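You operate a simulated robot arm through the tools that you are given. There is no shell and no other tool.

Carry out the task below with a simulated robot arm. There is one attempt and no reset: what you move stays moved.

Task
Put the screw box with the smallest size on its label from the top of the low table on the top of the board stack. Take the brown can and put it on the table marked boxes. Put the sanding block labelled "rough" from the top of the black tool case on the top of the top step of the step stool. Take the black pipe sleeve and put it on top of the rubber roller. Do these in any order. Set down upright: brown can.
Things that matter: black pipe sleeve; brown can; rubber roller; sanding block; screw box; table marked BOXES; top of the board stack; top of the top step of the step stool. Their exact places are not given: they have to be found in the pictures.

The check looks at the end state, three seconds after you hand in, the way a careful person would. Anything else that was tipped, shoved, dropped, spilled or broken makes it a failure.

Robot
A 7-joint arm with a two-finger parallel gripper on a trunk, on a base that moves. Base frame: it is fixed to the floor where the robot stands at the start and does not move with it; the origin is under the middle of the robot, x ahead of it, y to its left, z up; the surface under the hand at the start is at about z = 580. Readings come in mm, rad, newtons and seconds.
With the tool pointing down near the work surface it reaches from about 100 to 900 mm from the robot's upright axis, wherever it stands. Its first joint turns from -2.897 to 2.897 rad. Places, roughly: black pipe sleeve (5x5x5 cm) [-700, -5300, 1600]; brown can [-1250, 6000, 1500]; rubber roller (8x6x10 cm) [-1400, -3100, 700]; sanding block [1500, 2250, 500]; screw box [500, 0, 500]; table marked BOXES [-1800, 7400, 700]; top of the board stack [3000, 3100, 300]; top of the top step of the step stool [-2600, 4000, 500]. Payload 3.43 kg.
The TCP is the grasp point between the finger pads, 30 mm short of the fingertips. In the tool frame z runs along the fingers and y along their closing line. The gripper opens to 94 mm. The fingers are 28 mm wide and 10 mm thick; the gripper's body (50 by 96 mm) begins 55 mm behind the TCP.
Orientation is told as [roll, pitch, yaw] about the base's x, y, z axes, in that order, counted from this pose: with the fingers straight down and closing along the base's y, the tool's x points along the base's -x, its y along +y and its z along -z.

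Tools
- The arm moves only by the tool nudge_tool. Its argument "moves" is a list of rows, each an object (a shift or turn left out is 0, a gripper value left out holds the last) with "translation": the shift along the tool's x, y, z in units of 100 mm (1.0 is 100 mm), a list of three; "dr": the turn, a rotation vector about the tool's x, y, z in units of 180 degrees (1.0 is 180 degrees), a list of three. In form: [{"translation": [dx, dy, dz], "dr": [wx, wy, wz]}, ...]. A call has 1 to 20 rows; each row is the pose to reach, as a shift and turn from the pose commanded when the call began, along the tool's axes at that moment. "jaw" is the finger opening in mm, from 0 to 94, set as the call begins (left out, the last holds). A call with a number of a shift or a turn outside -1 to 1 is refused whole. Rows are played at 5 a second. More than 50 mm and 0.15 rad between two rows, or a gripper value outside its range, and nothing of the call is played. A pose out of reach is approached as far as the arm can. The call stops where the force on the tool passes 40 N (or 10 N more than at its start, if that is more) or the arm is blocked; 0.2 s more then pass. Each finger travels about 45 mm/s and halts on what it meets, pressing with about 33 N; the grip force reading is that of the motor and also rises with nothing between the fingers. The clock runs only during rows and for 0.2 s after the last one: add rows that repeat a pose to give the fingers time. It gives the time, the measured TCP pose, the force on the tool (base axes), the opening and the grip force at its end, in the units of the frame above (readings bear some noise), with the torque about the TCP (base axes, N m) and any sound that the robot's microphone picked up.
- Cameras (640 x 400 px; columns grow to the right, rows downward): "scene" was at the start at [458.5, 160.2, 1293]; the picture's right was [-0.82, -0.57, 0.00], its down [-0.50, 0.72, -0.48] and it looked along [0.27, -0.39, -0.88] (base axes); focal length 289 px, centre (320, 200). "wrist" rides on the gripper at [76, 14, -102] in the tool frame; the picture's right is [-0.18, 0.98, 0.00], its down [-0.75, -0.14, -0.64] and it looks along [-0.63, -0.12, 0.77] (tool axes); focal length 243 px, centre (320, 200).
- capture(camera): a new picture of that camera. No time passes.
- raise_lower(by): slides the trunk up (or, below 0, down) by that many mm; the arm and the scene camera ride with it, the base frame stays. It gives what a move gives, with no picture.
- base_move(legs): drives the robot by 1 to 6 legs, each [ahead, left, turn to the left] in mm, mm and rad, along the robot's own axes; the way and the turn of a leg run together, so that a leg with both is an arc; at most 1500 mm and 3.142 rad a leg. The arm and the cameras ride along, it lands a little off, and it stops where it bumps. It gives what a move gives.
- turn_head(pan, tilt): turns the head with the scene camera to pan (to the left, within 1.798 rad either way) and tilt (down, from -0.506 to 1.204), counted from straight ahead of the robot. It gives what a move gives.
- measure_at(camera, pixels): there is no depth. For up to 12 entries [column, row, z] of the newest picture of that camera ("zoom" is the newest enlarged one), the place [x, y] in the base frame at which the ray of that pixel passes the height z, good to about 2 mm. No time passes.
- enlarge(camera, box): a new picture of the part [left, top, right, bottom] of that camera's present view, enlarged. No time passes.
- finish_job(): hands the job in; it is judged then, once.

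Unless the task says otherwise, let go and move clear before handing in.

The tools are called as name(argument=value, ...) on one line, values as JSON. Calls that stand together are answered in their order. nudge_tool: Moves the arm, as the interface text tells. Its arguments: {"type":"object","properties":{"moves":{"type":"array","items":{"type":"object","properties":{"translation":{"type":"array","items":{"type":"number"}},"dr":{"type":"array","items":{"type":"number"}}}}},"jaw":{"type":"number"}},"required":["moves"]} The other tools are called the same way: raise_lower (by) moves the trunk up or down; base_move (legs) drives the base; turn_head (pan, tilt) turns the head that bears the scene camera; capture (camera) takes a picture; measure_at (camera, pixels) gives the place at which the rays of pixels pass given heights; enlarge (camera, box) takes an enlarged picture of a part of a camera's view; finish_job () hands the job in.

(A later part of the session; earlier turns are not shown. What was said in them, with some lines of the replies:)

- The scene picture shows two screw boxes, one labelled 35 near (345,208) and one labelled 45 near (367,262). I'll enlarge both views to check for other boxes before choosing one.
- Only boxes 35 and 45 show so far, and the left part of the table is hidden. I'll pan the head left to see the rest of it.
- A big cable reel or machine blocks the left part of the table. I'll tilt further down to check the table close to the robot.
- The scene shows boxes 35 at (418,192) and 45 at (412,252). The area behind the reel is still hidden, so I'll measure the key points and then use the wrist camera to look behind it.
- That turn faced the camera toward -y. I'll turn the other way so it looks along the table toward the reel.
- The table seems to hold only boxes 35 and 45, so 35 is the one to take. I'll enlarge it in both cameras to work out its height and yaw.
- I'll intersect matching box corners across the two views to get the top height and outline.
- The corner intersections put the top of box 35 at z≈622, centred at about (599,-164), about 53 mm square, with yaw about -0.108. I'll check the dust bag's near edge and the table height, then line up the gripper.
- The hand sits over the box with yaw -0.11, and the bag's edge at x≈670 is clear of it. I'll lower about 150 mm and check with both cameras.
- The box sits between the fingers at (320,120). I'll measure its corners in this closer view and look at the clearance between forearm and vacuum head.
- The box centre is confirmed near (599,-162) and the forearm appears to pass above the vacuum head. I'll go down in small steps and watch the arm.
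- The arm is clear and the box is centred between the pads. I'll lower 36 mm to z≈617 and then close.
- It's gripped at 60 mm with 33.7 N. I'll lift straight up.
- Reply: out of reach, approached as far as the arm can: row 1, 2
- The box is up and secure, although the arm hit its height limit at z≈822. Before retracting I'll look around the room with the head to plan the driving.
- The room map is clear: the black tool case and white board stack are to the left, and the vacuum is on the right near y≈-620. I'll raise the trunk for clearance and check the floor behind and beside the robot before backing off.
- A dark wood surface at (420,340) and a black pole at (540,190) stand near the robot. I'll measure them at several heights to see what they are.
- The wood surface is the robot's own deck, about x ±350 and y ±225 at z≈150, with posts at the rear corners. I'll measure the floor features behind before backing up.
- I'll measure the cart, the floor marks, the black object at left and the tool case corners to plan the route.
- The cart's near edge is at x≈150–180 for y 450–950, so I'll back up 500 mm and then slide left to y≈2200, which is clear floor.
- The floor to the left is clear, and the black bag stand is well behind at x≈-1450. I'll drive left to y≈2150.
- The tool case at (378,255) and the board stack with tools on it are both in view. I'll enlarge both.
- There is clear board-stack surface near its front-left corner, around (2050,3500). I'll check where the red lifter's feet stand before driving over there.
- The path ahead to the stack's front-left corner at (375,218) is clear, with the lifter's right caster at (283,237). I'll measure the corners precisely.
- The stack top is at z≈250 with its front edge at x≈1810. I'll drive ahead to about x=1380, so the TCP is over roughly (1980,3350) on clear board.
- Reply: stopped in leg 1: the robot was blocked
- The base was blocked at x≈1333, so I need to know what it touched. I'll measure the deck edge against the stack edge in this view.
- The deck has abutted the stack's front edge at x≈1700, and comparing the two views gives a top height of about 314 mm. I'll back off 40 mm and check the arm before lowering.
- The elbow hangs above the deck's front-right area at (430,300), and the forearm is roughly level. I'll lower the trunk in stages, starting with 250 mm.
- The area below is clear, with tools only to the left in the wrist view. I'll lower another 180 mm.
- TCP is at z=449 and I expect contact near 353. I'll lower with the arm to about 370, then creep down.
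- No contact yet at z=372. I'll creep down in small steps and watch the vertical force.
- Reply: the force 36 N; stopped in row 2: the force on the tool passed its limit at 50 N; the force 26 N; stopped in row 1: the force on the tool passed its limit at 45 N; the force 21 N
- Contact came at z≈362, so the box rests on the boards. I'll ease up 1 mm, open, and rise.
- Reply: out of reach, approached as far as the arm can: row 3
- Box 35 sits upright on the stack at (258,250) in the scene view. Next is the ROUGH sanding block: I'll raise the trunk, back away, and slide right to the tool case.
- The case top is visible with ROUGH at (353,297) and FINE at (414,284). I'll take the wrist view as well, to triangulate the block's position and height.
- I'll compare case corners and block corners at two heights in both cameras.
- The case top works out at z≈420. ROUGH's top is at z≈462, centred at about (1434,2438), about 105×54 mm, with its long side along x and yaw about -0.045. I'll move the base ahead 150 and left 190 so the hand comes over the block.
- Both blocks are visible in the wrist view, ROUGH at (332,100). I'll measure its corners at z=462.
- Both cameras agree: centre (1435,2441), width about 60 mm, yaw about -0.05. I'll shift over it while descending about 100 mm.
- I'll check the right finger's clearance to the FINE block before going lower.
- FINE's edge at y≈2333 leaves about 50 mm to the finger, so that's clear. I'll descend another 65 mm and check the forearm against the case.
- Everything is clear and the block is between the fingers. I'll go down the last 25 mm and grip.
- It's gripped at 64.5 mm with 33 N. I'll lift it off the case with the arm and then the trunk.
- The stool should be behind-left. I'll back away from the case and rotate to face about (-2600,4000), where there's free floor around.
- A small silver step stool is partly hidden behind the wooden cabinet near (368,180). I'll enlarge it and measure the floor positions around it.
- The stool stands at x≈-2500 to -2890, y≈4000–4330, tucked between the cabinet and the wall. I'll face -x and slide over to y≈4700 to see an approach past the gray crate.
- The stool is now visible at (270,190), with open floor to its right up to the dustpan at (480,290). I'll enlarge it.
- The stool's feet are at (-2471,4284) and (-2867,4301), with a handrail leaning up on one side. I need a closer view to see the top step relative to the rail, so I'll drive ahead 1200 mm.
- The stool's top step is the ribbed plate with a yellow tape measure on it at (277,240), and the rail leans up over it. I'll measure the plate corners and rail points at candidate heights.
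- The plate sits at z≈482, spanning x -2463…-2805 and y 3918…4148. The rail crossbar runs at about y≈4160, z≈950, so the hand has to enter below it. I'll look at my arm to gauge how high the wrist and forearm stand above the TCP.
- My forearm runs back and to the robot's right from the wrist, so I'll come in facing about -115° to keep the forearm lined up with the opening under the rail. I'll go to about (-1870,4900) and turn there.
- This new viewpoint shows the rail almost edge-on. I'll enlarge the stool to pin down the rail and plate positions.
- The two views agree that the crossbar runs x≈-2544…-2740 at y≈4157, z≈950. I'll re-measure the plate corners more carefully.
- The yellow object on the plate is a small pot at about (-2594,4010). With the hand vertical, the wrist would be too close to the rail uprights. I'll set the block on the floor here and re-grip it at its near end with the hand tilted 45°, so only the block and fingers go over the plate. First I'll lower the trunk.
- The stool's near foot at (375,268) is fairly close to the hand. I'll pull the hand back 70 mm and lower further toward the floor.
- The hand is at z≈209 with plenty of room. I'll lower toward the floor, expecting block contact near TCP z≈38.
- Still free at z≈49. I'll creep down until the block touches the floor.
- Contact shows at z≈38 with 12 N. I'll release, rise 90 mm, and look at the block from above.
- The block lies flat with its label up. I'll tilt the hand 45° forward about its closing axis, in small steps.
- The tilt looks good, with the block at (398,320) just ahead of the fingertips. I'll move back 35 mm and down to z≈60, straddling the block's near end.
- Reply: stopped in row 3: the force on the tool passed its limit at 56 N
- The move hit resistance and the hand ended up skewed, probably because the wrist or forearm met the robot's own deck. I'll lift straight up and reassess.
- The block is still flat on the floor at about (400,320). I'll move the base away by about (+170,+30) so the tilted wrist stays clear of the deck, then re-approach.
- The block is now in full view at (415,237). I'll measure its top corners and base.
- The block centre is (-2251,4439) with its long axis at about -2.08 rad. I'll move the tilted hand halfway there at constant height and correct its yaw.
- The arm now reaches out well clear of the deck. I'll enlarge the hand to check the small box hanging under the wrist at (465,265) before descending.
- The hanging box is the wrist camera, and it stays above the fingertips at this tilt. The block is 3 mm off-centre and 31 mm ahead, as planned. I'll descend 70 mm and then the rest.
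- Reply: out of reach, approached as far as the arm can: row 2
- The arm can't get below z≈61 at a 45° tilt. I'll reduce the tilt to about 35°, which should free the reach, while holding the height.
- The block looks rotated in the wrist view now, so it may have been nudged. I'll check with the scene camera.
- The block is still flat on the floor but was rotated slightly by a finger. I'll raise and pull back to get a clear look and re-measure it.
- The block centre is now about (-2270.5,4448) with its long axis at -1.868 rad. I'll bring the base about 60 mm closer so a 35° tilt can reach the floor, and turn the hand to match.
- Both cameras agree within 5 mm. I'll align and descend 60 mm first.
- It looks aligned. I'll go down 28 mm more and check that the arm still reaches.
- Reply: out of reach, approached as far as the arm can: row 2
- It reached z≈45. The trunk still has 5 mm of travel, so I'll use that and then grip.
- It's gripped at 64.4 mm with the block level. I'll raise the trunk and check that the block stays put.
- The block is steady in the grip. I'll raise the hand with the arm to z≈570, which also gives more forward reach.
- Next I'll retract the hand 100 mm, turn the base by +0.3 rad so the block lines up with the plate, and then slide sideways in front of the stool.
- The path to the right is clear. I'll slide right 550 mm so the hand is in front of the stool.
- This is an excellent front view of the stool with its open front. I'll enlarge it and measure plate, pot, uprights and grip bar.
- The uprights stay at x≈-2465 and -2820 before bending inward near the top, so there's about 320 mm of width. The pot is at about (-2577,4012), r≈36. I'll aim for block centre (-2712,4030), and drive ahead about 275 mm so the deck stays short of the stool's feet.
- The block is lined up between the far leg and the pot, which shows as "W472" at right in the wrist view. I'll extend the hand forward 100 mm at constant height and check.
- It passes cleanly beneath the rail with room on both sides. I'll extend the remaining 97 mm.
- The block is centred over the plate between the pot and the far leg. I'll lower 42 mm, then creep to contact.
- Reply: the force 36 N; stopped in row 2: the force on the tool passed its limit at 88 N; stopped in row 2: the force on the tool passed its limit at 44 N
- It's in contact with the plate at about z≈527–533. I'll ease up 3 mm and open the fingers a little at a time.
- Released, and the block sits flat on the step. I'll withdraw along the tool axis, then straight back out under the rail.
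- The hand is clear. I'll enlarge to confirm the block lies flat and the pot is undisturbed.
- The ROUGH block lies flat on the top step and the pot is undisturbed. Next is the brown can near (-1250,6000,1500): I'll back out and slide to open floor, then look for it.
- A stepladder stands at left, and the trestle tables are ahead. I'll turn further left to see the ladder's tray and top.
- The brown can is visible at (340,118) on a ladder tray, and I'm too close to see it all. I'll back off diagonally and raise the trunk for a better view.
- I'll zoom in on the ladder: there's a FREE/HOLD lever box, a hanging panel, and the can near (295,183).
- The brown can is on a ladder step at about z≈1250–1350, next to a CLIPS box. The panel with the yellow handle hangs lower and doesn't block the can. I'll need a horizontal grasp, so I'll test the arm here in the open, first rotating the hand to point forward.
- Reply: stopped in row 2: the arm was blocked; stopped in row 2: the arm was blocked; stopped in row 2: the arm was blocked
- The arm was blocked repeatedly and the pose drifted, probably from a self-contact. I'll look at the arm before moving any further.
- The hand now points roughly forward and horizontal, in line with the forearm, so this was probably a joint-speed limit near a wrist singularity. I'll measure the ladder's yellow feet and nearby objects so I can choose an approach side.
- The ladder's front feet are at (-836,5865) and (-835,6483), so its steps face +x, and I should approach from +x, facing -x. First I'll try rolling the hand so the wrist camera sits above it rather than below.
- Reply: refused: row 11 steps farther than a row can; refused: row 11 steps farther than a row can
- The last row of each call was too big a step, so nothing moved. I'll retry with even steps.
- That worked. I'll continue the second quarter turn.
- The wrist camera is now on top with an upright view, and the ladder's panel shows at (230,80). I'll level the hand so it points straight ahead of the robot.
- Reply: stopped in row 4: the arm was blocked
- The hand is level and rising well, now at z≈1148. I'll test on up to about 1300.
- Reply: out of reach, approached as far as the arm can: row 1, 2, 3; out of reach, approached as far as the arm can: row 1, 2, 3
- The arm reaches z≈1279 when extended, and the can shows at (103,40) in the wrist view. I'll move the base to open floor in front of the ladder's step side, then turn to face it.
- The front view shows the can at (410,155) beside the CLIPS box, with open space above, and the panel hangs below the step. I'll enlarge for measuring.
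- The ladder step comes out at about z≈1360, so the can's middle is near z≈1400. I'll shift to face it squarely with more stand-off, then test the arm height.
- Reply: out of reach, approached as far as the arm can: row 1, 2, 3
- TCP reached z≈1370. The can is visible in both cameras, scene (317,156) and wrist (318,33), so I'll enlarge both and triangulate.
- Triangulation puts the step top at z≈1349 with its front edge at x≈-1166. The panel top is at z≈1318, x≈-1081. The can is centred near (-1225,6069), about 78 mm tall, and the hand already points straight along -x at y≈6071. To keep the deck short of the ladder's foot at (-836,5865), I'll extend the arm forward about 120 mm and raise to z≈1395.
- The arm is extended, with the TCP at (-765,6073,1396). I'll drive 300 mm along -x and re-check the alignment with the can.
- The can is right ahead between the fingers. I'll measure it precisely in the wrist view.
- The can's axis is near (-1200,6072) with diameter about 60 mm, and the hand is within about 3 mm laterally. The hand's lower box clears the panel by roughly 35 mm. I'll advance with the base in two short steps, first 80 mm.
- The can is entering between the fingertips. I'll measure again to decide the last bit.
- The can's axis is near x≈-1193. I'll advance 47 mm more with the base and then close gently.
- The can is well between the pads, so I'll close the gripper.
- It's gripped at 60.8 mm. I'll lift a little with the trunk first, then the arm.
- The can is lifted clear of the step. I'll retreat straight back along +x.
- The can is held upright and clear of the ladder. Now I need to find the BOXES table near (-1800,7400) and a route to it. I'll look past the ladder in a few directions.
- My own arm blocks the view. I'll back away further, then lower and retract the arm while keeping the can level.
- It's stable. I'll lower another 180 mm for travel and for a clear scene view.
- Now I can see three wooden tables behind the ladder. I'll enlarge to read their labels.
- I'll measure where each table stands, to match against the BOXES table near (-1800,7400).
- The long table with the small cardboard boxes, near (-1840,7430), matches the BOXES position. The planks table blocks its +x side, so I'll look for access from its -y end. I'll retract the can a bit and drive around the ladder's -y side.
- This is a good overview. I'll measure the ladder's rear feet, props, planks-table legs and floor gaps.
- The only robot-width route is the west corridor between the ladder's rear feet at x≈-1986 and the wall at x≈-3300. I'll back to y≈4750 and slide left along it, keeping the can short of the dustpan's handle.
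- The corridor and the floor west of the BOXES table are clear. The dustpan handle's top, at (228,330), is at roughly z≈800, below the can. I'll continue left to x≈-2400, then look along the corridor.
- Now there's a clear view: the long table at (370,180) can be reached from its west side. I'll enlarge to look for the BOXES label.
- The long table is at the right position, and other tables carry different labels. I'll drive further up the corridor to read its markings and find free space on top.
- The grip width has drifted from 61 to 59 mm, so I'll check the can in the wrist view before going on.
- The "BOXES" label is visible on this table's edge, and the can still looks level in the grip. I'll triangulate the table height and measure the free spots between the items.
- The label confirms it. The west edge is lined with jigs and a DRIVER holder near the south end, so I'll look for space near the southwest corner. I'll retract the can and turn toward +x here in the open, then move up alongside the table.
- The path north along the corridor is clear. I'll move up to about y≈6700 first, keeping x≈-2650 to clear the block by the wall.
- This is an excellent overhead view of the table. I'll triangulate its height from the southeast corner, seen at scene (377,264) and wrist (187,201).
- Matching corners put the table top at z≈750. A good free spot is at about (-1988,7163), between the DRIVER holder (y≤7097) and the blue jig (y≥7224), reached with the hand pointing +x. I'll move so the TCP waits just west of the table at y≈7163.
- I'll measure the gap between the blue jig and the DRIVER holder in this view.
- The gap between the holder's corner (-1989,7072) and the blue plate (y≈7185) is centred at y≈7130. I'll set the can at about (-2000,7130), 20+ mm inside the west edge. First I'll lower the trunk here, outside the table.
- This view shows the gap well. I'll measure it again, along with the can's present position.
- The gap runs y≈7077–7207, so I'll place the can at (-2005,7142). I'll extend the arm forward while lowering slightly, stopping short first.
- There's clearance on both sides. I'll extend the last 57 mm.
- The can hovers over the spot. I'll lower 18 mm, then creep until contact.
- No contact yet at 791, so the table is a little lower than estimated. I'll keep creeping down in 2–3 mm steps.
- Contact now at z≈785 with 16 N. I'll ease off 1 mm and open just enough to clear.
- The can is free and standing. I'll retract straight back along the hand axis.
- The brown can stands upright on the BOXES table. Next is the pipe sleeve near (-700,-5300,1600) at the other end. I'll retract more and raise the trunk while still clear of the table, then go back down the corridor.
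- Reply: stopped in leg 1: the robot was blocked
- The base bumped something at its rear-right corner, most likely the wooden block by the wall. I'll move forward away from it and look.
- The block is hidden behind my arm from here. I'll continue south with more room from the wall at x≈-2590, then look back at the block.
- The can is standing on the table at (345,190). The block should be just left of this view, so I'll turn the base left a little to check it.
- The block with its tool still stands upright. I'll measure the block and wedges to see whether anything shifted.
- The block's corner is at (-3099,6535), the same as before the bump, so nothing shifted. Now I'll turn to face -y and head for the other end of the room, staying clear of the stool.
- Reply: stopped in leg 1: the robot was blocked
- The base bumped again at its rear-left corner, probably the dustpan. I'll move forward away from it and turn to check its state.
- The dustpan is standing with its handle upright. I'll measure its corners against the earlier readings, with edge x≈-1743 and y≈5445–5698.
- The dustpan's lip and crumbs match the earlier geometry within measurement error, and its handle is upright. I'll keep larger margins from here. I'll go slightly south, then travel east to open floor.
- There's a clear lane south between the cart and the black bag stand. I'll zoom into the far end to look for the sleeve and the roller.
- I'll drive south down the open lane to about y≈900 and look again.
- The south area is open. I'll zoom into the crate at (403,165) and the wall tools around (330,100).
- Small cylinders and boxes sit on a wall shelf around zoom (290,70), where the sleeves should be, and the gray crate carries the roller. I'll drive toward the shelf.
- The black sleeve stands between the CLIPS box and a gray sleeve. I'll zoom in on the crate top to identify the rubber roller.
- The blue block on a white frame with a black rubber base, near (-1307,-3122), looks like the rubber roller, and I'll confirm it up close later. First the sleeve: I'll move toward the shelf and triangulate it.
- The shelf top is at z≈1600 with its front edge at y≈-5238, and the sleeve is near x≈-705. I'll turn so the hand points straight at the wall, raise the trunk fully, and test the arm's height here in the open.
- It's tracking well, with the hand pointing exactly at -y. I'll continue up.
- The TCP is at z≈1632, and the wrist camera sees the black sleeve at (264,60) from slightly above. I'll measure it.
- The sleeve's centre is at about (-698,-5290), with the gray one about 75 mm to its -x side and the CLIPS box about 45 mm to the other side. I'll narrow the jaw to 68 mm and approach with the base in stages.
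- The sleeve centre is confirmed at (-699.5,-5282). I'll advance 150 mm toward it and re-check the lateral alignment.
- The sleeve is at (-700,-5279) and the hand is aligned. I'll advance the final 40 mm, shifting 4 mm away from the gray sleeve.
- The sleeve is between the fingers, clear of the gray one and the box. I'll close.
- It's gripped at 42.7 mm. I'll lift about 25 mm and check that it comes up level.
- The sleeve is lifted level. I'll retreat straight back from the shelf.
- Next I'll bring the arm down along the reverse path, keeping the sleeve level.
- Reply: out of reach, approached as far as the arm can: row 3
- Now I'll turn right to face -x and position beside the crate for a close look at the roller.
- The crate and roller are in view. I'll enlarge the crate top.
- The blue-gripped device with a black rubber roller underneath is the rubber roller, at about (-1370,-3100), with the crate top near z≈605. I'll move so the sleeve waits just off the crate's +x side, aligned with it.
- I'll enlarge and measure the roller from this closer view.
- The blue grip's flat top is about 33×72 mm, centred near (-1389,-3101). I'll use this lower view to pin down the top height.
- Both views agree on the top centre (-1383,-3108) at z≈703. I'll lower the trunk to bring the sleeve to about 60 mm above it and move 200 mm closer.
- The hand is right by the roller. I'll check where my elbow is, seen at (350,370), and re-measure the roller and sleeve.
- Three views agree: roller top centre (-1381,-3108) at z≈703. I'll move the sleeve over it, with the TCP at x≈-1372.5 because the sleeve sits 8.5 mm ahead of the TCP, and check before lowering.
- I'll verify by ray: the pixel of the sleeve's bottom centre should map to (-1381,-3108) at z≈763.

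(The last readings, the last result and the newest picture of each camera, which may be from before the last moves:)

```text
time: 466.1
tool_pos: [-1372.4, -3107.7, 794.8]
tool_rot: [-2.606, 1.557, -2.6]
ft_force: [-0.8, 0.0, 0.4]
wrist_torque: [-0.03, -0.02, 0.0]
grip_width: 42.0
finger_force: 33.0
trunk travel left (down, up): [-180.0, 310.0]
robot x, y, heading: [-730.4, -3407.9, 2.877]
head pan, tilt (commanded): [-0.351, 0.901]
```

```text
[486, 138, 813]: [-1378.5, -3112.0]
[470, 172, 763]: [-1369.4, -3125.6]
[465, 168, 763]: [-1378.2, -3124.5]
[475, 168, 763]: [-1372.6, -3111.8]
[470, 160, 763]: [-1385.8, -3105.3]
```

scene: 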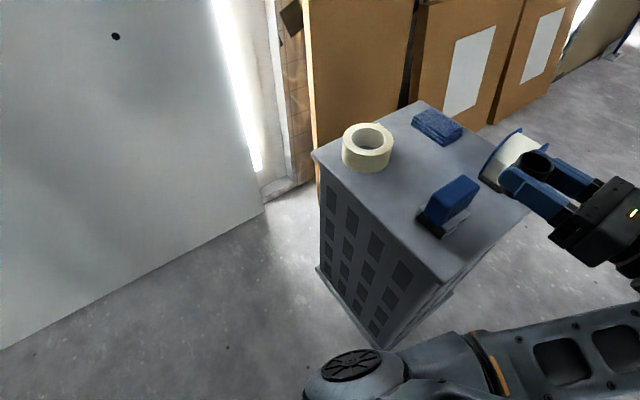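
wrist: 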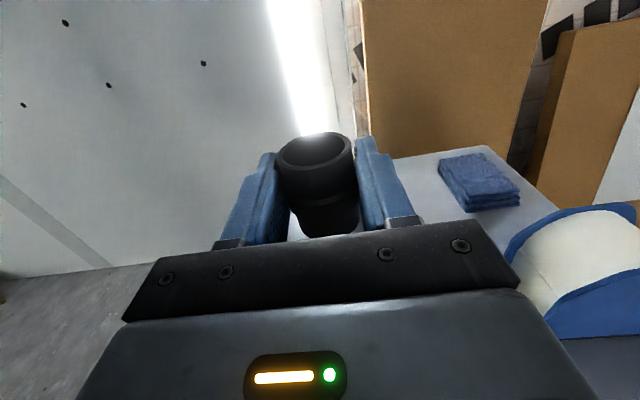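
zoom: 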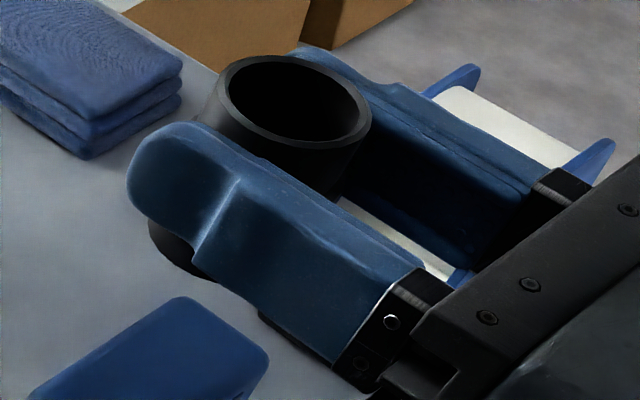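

The sleeve's top-rim centre maps to about (-1381,-3109), right over the roller. I'll lower 42 mm, then creep.

nudge_tool(moves=[{"translation": [-0.15, 0, 0]}, {"translation": [-0.3, 0, 0]}, {"translation": [-0.42, 0, 0]}])

enlarge(camera="scene", box=[400, 120, 560, 240])

capture(camera="wrist")

```text
time: 466.9
tool_pos: [-1372.8, -3108.3, 752.8]
tool_rot: [-2.548, 1.558, -2.54]
ft_force: [1.0, -0.9, -0.3]
wrist_torque: [0.02, -0.03, 0.02]
grip_width: 42.5
finger_force: 32.6
trunk travel left (down, up): [-180.0, 310.0]
robot x, y, heading: [-734.9, -3410.9, 2.882]
head pan, tilt (commanded): [-0.351, 0.901]
```

```text
3.33 times, centred on (480, 180) of scene
```

zoom: 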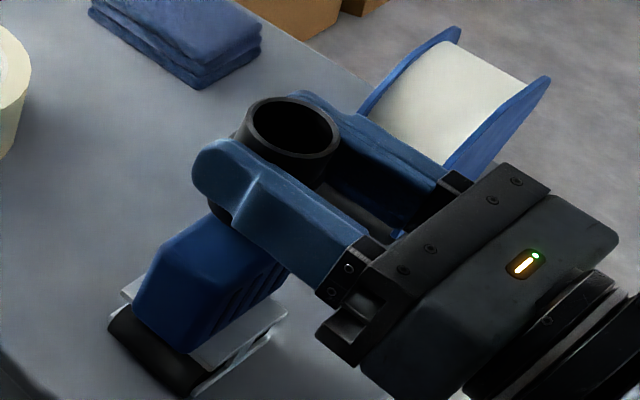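

```text
taken
```

wrist: 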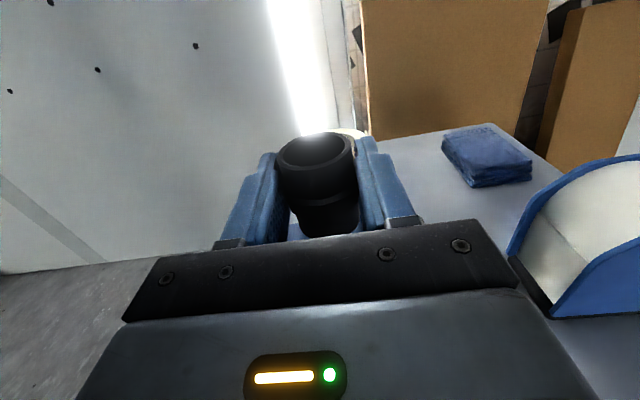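

It's tracking right over the roller. I'll creep down to contact.

nudge_tool(moves=[{"translation": [-0.04, 0, 0]}, {"translation": [-0.08, 0, 0]}])

nudge_tool(moves=[{"translation": [-0.02, 0, 0]}, {"translation": [-0.04, 0, 0]}])

nudge_tool(moves=[{"translation": [-0.01, 0, 0]}, {"translation": [-0.025, 0, 0]}])

```text
time: 467.5
tool_pos: [-1373.9, -3107.4, 745.6]
tool_rot: [-2.552, 1.558, -2.546]
ft_force: [-0.4, 0.4, -0.6]
wrist_torque: [0.03, -0.03, -0.01]
grip_width: 42.2
finger_force: 33.2
trunk travel left (down, up): [-180.0, 310.0]
robot x, y, heading: [-730.9, -3407.9, 2.876]
head pan, tilt (commanded): [-0.351, 0.901]
```

```text
time: 468.1
tool_pos: [-1373.6, -3109.9, 744.1]
tool_rot: [-2.909, 1.558, -2.902]
ft_force: [0.2, 0.6, 24.2]
wrist_torque: [-0.07, 0.19, 0.01]
grip_width: 42.5
finger_force: 33.2
trunk travel left (down, up): [-180.0, 310.0]
robot x, y, heading: [-735.8, -3406.3, 2.88]
head pan, tilt (commanded): [-0.351, 0.901]
```

```text
time: 468.7
tool_pos: [-1373.7, -3108.6, 740.2]
tool_rot: [-2.824, 1.558, -2.817]
ft_force: [2.5, 0.8, 32.4]
wrist_torque: [0.01, 0.31, -0.01]
grip_width: 42.4
finger_force: 33.2
trunk travel left (down, up): [-180.0, 310.0]
robot x, y, heading: [-736.1, -3408.2, 2.877]
head pan, tilt (commanded): [-0.351, 0.901]
```

Contact at z≈744. I'll ease the load off and inspect before releasing.

nudge_tool(moves=[{"translation": [0.015, 0, 0]}])

enlarge(camera="scene", box=[400, 120, 560, 240])

enlarge(camera="wrist", box=[220, 110, 440, 250])

```text
time: 469.1
tool_pos: [-1372.4, -3108.5, 740.6]
tool_rot: [-2.572, 1.56, -2.566]
ft_force: [-2.1, 2.7, 22.3]
wrist_torque: [0.08, 0.32, -0.02]
grip_width: 42.5
finger_force: 32.5
trunk travel left (down, up): [-180.0, 310.0]
robot x, y, heading: [-729.3, -3409.6, 2.876]
head pan, tilt (commanded): [-0.351, 0.901]
```

```text
3.33 times, centred on (480, 180) of scene
```

zoom: 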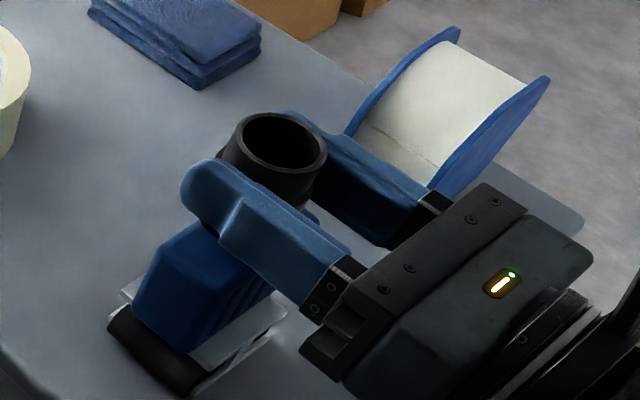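

```text
2.86 times, centred on (330, 180) of wrist
```

zoom: 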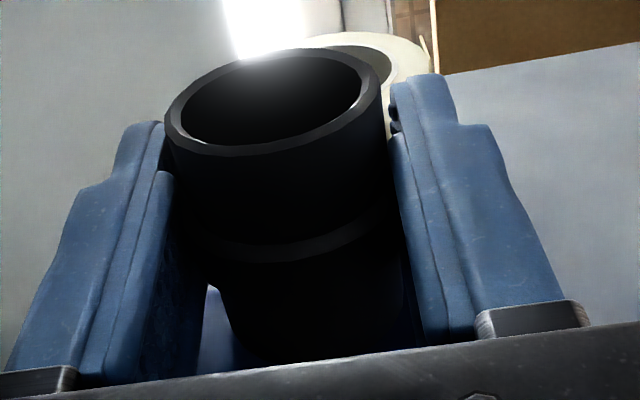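

I'll verify the sleeve's position relative to the roller's top centre by ray.

measure_at(camera="scene", pixels=[[468, 168.6, 759], [468, 168.6, 754], [446, 214, 605], [425, 203, 605], [444, 236, 605]])

capture(camera="scene")

```text
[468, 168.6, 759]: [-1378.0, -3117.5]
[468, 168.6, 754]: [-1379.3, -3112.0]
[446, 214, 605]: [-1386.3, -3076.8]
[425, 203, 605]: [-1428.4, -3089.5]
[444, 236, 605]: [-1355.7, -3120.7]
```

```text
taken
```

scene: 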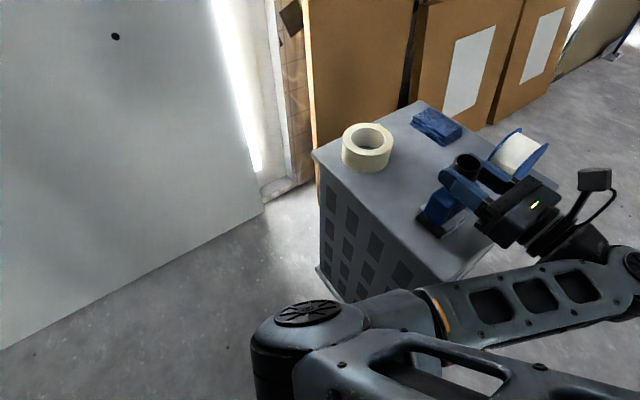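

The sleeve is centred on the roller to within a few mm. I'll ease up slightly more and open gently.

nudge_tool(moves=[{"translation": [0.015, 0, 0]}])

nudge_tool(moves=[{}, {}, {}], jaw=60)

capture(camera="wrist")

enlarge(camera="scene", box=[400, 120, 560, 240])

```text
time: 469.5
tool_pos: [-1372.8, -3108.7, 741.3]
tool_rot: [-2.309, 1.557, -2.303]
ft_force: [-1.8, -0.1, 9.0]
wrist_torque: [0.05, 0.22, -0.02]
grip_width: 42.3
finger_force: 33.2
trunk travel left (down, up): [-180.0, 310.0]
robot x, y, heading: [-735.9, -3409.0, 2.876]
head pan, tilt (commanded): [-0.351, 0.901]
```

```text
time: 470.3
tool_pos: [-1373.8, -3109.3, 742.5]
tool_rot: [-2.508, 1.56, -2.502]
ft_force: [-0.8, -0.5, -0.8]
wrist_torque: [0.0, 0.08, -0.01]
grip_width: 59.8
finger_force: 0.1
trunk travel left (down, up): [-180.0, 310.0]
robot x, y, heading: [-731.5, -3409.7, 2.88]
head pan, tilt (commanded): [-0.351, 0.901]
```

```text
taken
```

wrist: 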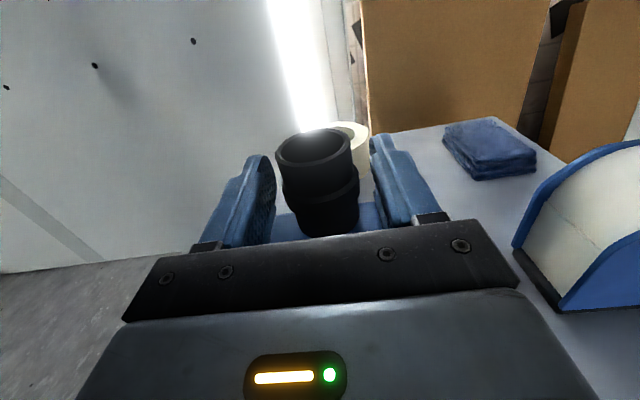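

```text
3.33 times, centred on (480, 180) of scene
```

zoom: 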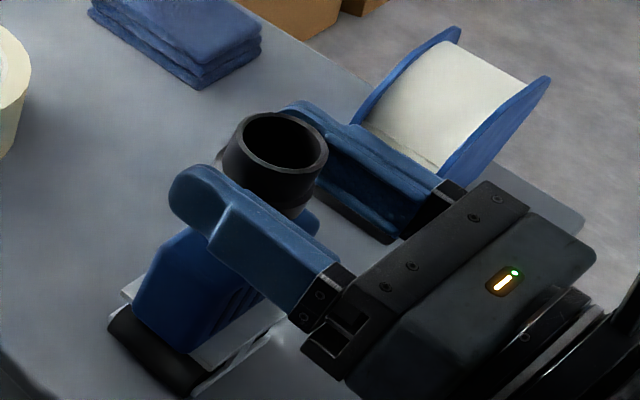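

The sleeve stands free on the roller with gaps on both sides. I'll withdraw straight back slowly.

nudge_tool(moves=[{"translation": [0, 0, -0.1]}, {"translation": [0, 0, -0.25]}, {"translation": [0, 0, -0.5]}, {"translation": [0, 0, -0.8]}, {"translation": [0, 0, -1.0]}])

capture(camera="wrist")

enlarge(camera="scene", box=[390, 110, 570, 250])

```text
time: 471.5
tool_pos: [-1273.3, -3106.2, 740.3]
tool_rot: [-2.57, 1.559, -2.564]
ft_force: [0.4, 0.0, 0.0]
wrist_torque: [-0.01, -0.02, 0.01]
grip_width: 60.0
finger_force: 0.1
trunk travel left (down, up): [-180.0, 310.0]
robot x, y, heading: [-732.8, -3407.7, 2.874]
head pan, tilt (commanded): [-0.351, 0.901]
```

```text
taken
```

wrist: 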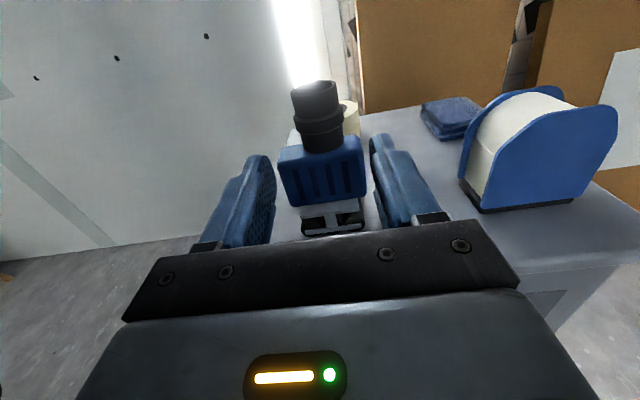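

```text
2.86 times, centred on (480, 180) of scene
```

zoom: 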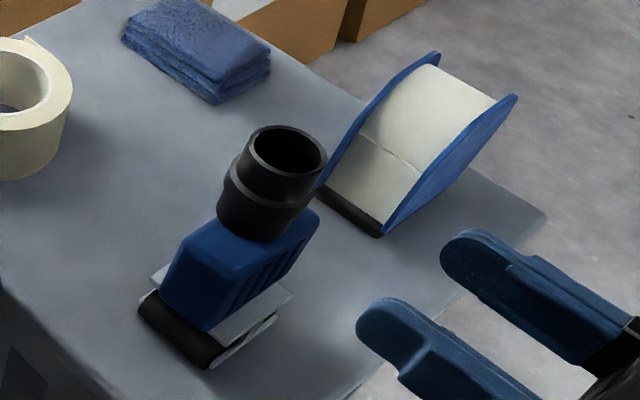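

The sleeve sits on top of the roller. I'll enlarge the wrist view to make sure it's upright and stable.

enlarge(camera="wrist", box=[240, 60, 420, 240])

base_move(legs=[[-240, -60, 0]])

capture(camera="wrist")

capture(camera="scene")

```text
2.22 times, centred on (330, 150) of wrist
```

zoom: 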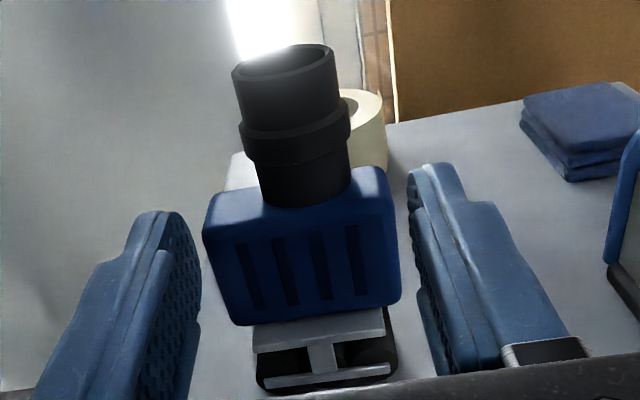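

```text
time: 473.3
tool_pos: [-1024.0, -3112.1, 740.5]
tool_rot: [-2.546, 1.559, -2.538]
ft_force: [-0.7, -0.1, -0.2]
wrist_torque: [0.03, 0.0, -0.03]
grip_width: 60.1
finger_force: 0.0
trunk travel left (down, up): [-180.0, 310.0]
robot x, y, heading: [-483.6, -3410.1, 2.88]
head pan, tilt (commanded): [-0.351, 0.901]
```

```text
taken
```

wrist: 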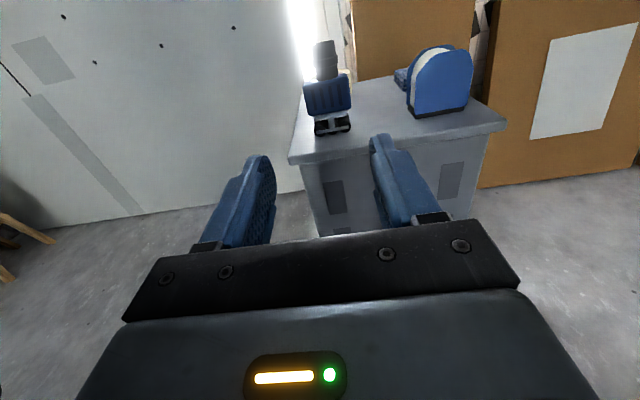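

```text
taken
```

scene: 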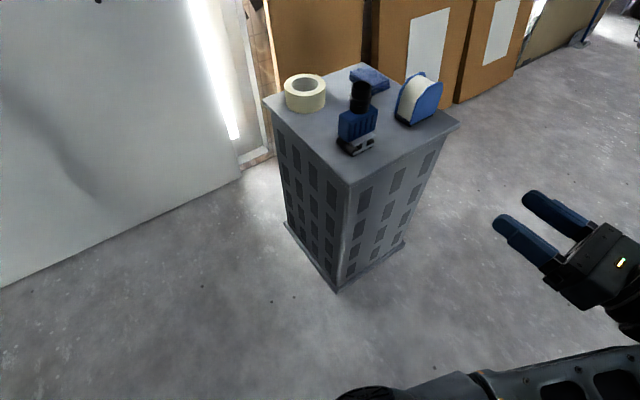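

All four placements are done, and the sleeve stands upright and centred on the roller. Before handing in, I want to be sure no third screw box is hidden behind the cable reel on the low table. I'll drive back up the open lane and look from a different angle.

raise_lower(by=300)

base_move(legs=[[-100, 0, 0], [0, 0, -1.31], [1400, 0, 0]])

turn_head(pan=0.0, tilt=0.4)

capture(camera="scene")

```text
time: 476.3
tool_pos: [-1024.8, -3114.2, 1039.1]
tool_rot: [-2.546, 1.559, -2.533]
ft_force: [0.2, 0.3, 0.0]
wrist_torque: [0.02, 0.02, -0.05]
grip_width: 60.1
finger_force: 0.1
trunk travel left (down, up): [-480.0, 10.0]
robot x, y, heading: [-481.3, -3413.7, 2.879]
head pan, tilt (commanded): [-0.351, 0.901]
```

```text
time: 487.1
tool_pos: [-319.0, -1447.5, 1039.1]
tool_rot: [-2.545, 1.557, 2.483]
ft_force: [-0.2, 0.0, 0.3]
wrist_torque: [-0.01, -0.03, 0.0]
grip_width: 60.1
finger_force: 0.0
trunk travel left (down, up): [-480.0, 10.0]
robot x, y, heading: [-441.5, -2053.8, 1.615]
head pan, tilt (commanded): [-0.351, 0.901]
```

```text
time: 488.1
tool_pos: [-318.3, -1448.1, 1040.3]
tool_rot: [-2.546, 1.559, 2.482]
ft_force: [-0.7, 0.4, 0.7]
wrist_torque: [-0.02, 0.02, -0.03]
grip_width: 60.4
finger_force: 0.1
trunk travel left (down, up): [-480.0, 10.0]
robot x, y, heading: [-441.4, -2056.0, 1.624]
head pan, tilt (commanded): [0.0, 0.4]
```

```text
taken
```

scene: 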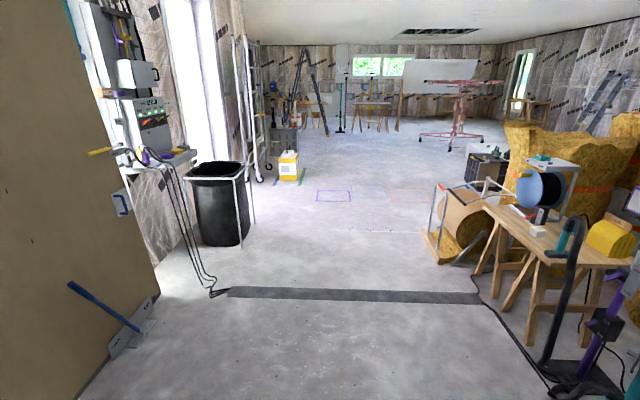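

The low table is visible at right. I'll enlarge it to look beneath and behind the reel.

enlarge(camera="scene", box=[470, 140, 640, 300])

measure_at(camera="scene", pixels=[[230, 292, 0], [480, 300, 0], [550, 395, 0], [240, 240, 0], [428, 262, 0]])

```text
2.50 times, centred on (555, 220) of scene
```

zoom: 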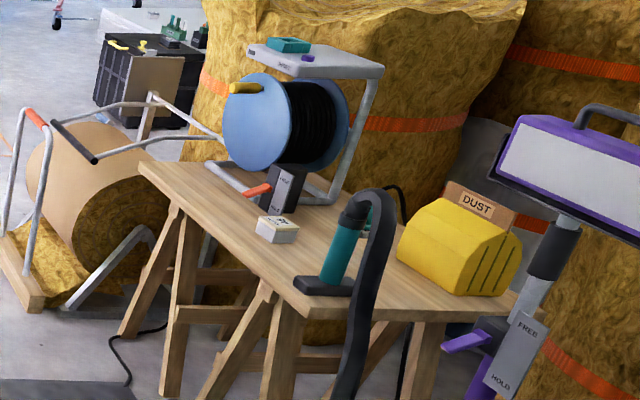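

```text
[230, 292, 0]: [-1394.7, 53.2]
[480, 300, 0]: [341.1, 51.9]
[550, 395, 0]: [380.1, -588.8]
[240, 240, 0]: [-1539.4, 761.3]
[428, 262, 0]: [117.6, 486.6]
```

From here the area left of and behind the reel is still partly hidden. I'll drive north past the table and look from its other side.

base_move(legs=[[1200, 0, -0.05], [1300, 0, 0]])

turn_head(pan=-1.6, tilt=0.5)

capture(camera="scene")

```text
time: 500.2
tool_pos: [-285.5, 1022.2, 1040.0]
tool_rot: [-2.544, 1.557, 2.419]
ft_force: [-0.1, 0.1, -0.3]
wrist_torque: [-0.01, -0.02, 0.01]
grip_width: 59.9
finger_force: 0.1
trunk travel left (down, up): [-480.0, 10.0]
robot x, y, heading: [-442.5, 422.2, 1.552]
head pan, tilt (commanded): [0.0, 0.4]
```

```text
time: 501.9
tool_pos: [-284.8, 1022.8, 1039.7]
tool_rot: [-2.546, 1.558, 2.419]
ft_force: [-0.1, -0.2, 0.6]
wrist_torque: [0.01, 0.01, 0.0]
grip_width: 60.3
finger_force: 0.1
trunk travel left (down, up): [-480.0, 10.0]
robot x, y, heading: [-444.8, 426.3, 1.552]
head pan, tilt (commanded): [-1.6, 0.499]
```

```text
taken
```

scene: 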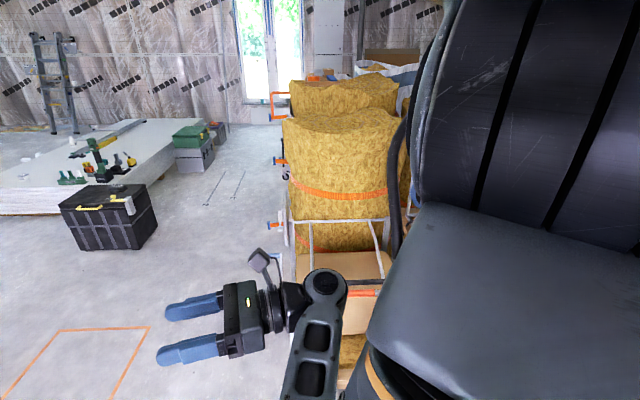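

My shoulder blocks that direction. I'll turn the base to face the table from here, since the lane is wide enough.

base_move(legs=[[-150, 150, 0], [0, 0, -1.45]])

turn_head(pan=0.0, tilt=0.5)

capture(camera="scene")

```text
time: 507.1
tool_pos: [15.0, 188.1, 1039.2]
tool_rot: [-2.55, 1.558, 0.972]
ft_force: [0.1, -0.1, -0.5]
wrist_torque: [0.02, 0.0, 0.01]
grip_width: 59.9
finger_force: 0.1
trunk travel left (down, up): [-480.0, 10.0]
robot x, y, heading: [-601.0, 272.3, 0.105]
head pan, tilt (commanded): [-1.6, 0.499]
```

```text
time: 508.7
tool_pos: [13.6, 187.7, 1040.5]
tool_rot: [-2.548, 1.559, 0.973]
ft_force: [-0.8, -0.2, -0.6]
wrist_torque: [0.01, -0.01, 0.0]
grip_width: 60.2
finger_force: 0.0
trunk travel left (down, up): [-480.0, 10.0]
robot x, y, heading: [-599.8, 268.3, 0.107]
head pan, tilt (commanded): [0.0, 0.499]
```

```text
taken
```

scene: 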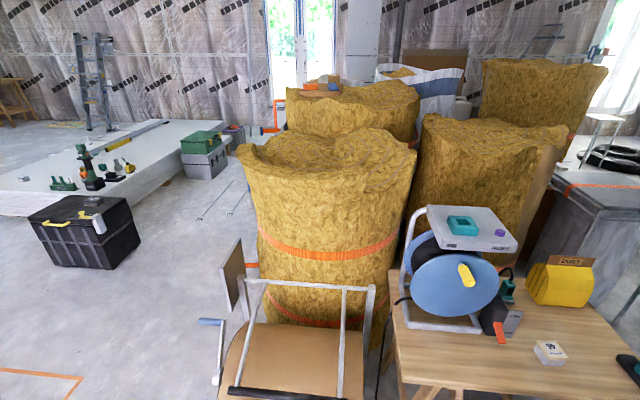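

Now I can see the table from its front-left. I'll enlarge the reel area, and check box 35 on the board stack too.

enlarge(camera="scene", box=[370, 200, 610, 370])

enlarge(camera="scene", box=[0, 110, 250, 270])

```text
2.35 times, centred on (490, 285) of scene
```

zoom: 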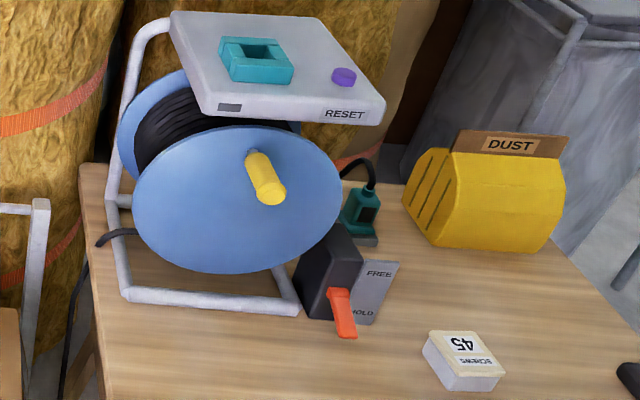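

```text
2.50 times, centred on (125, 190) of scene
```

zoom: 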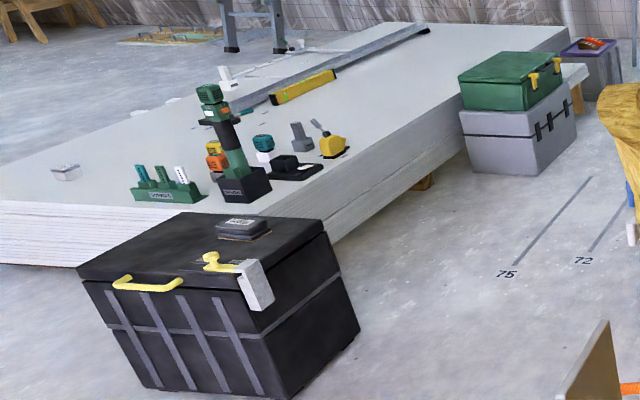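

Only boxes 35 and 45 were ever on the table, so 35 was the right choice. It sits on the board stack at zoom (65,172), and the other scenery looks undisturbed. The can, block and sleeve were each checked when released, and the arm is clear, so I'm handing in.

finish_job()

```text
The job is handed in.
```

I've handed the job in with all four items placed. I checked each one in the pictures after letting go.

- **Screw box:** Box 35 is on the board stack. I went back to check the low table, and the only other box there was 45, so 35 was the smallest.
- **Brown can:** It stands upright on the table marked BOXES, near the west edge, between the driver holder and the blue jig.
- **Sanding block:** The "rough" block lies flat on the top step of the stool, beside the small yellow pot. To fit it under the rail, I set it on the floor first and picked it up again at an angle. It got turned a little on the floor while I was doing that.
- **Black pipe sleeve:** It stands upright on the blue grip of the rubber roller, centred to within a few millimetres.

The base bumped into things three times while driving:

- **Board stack:** The front touched the stack's edge on the first approach. I didn't see it move, but I didn't measure it again.
- **Wall by the BOXES table:** This was probably the wooden block there. It measured in the same place afterwards.
- **Ladder:** This was probably the dustpan or its handle. It is still standing, but I can't rule out that it moved by about 20 mm.
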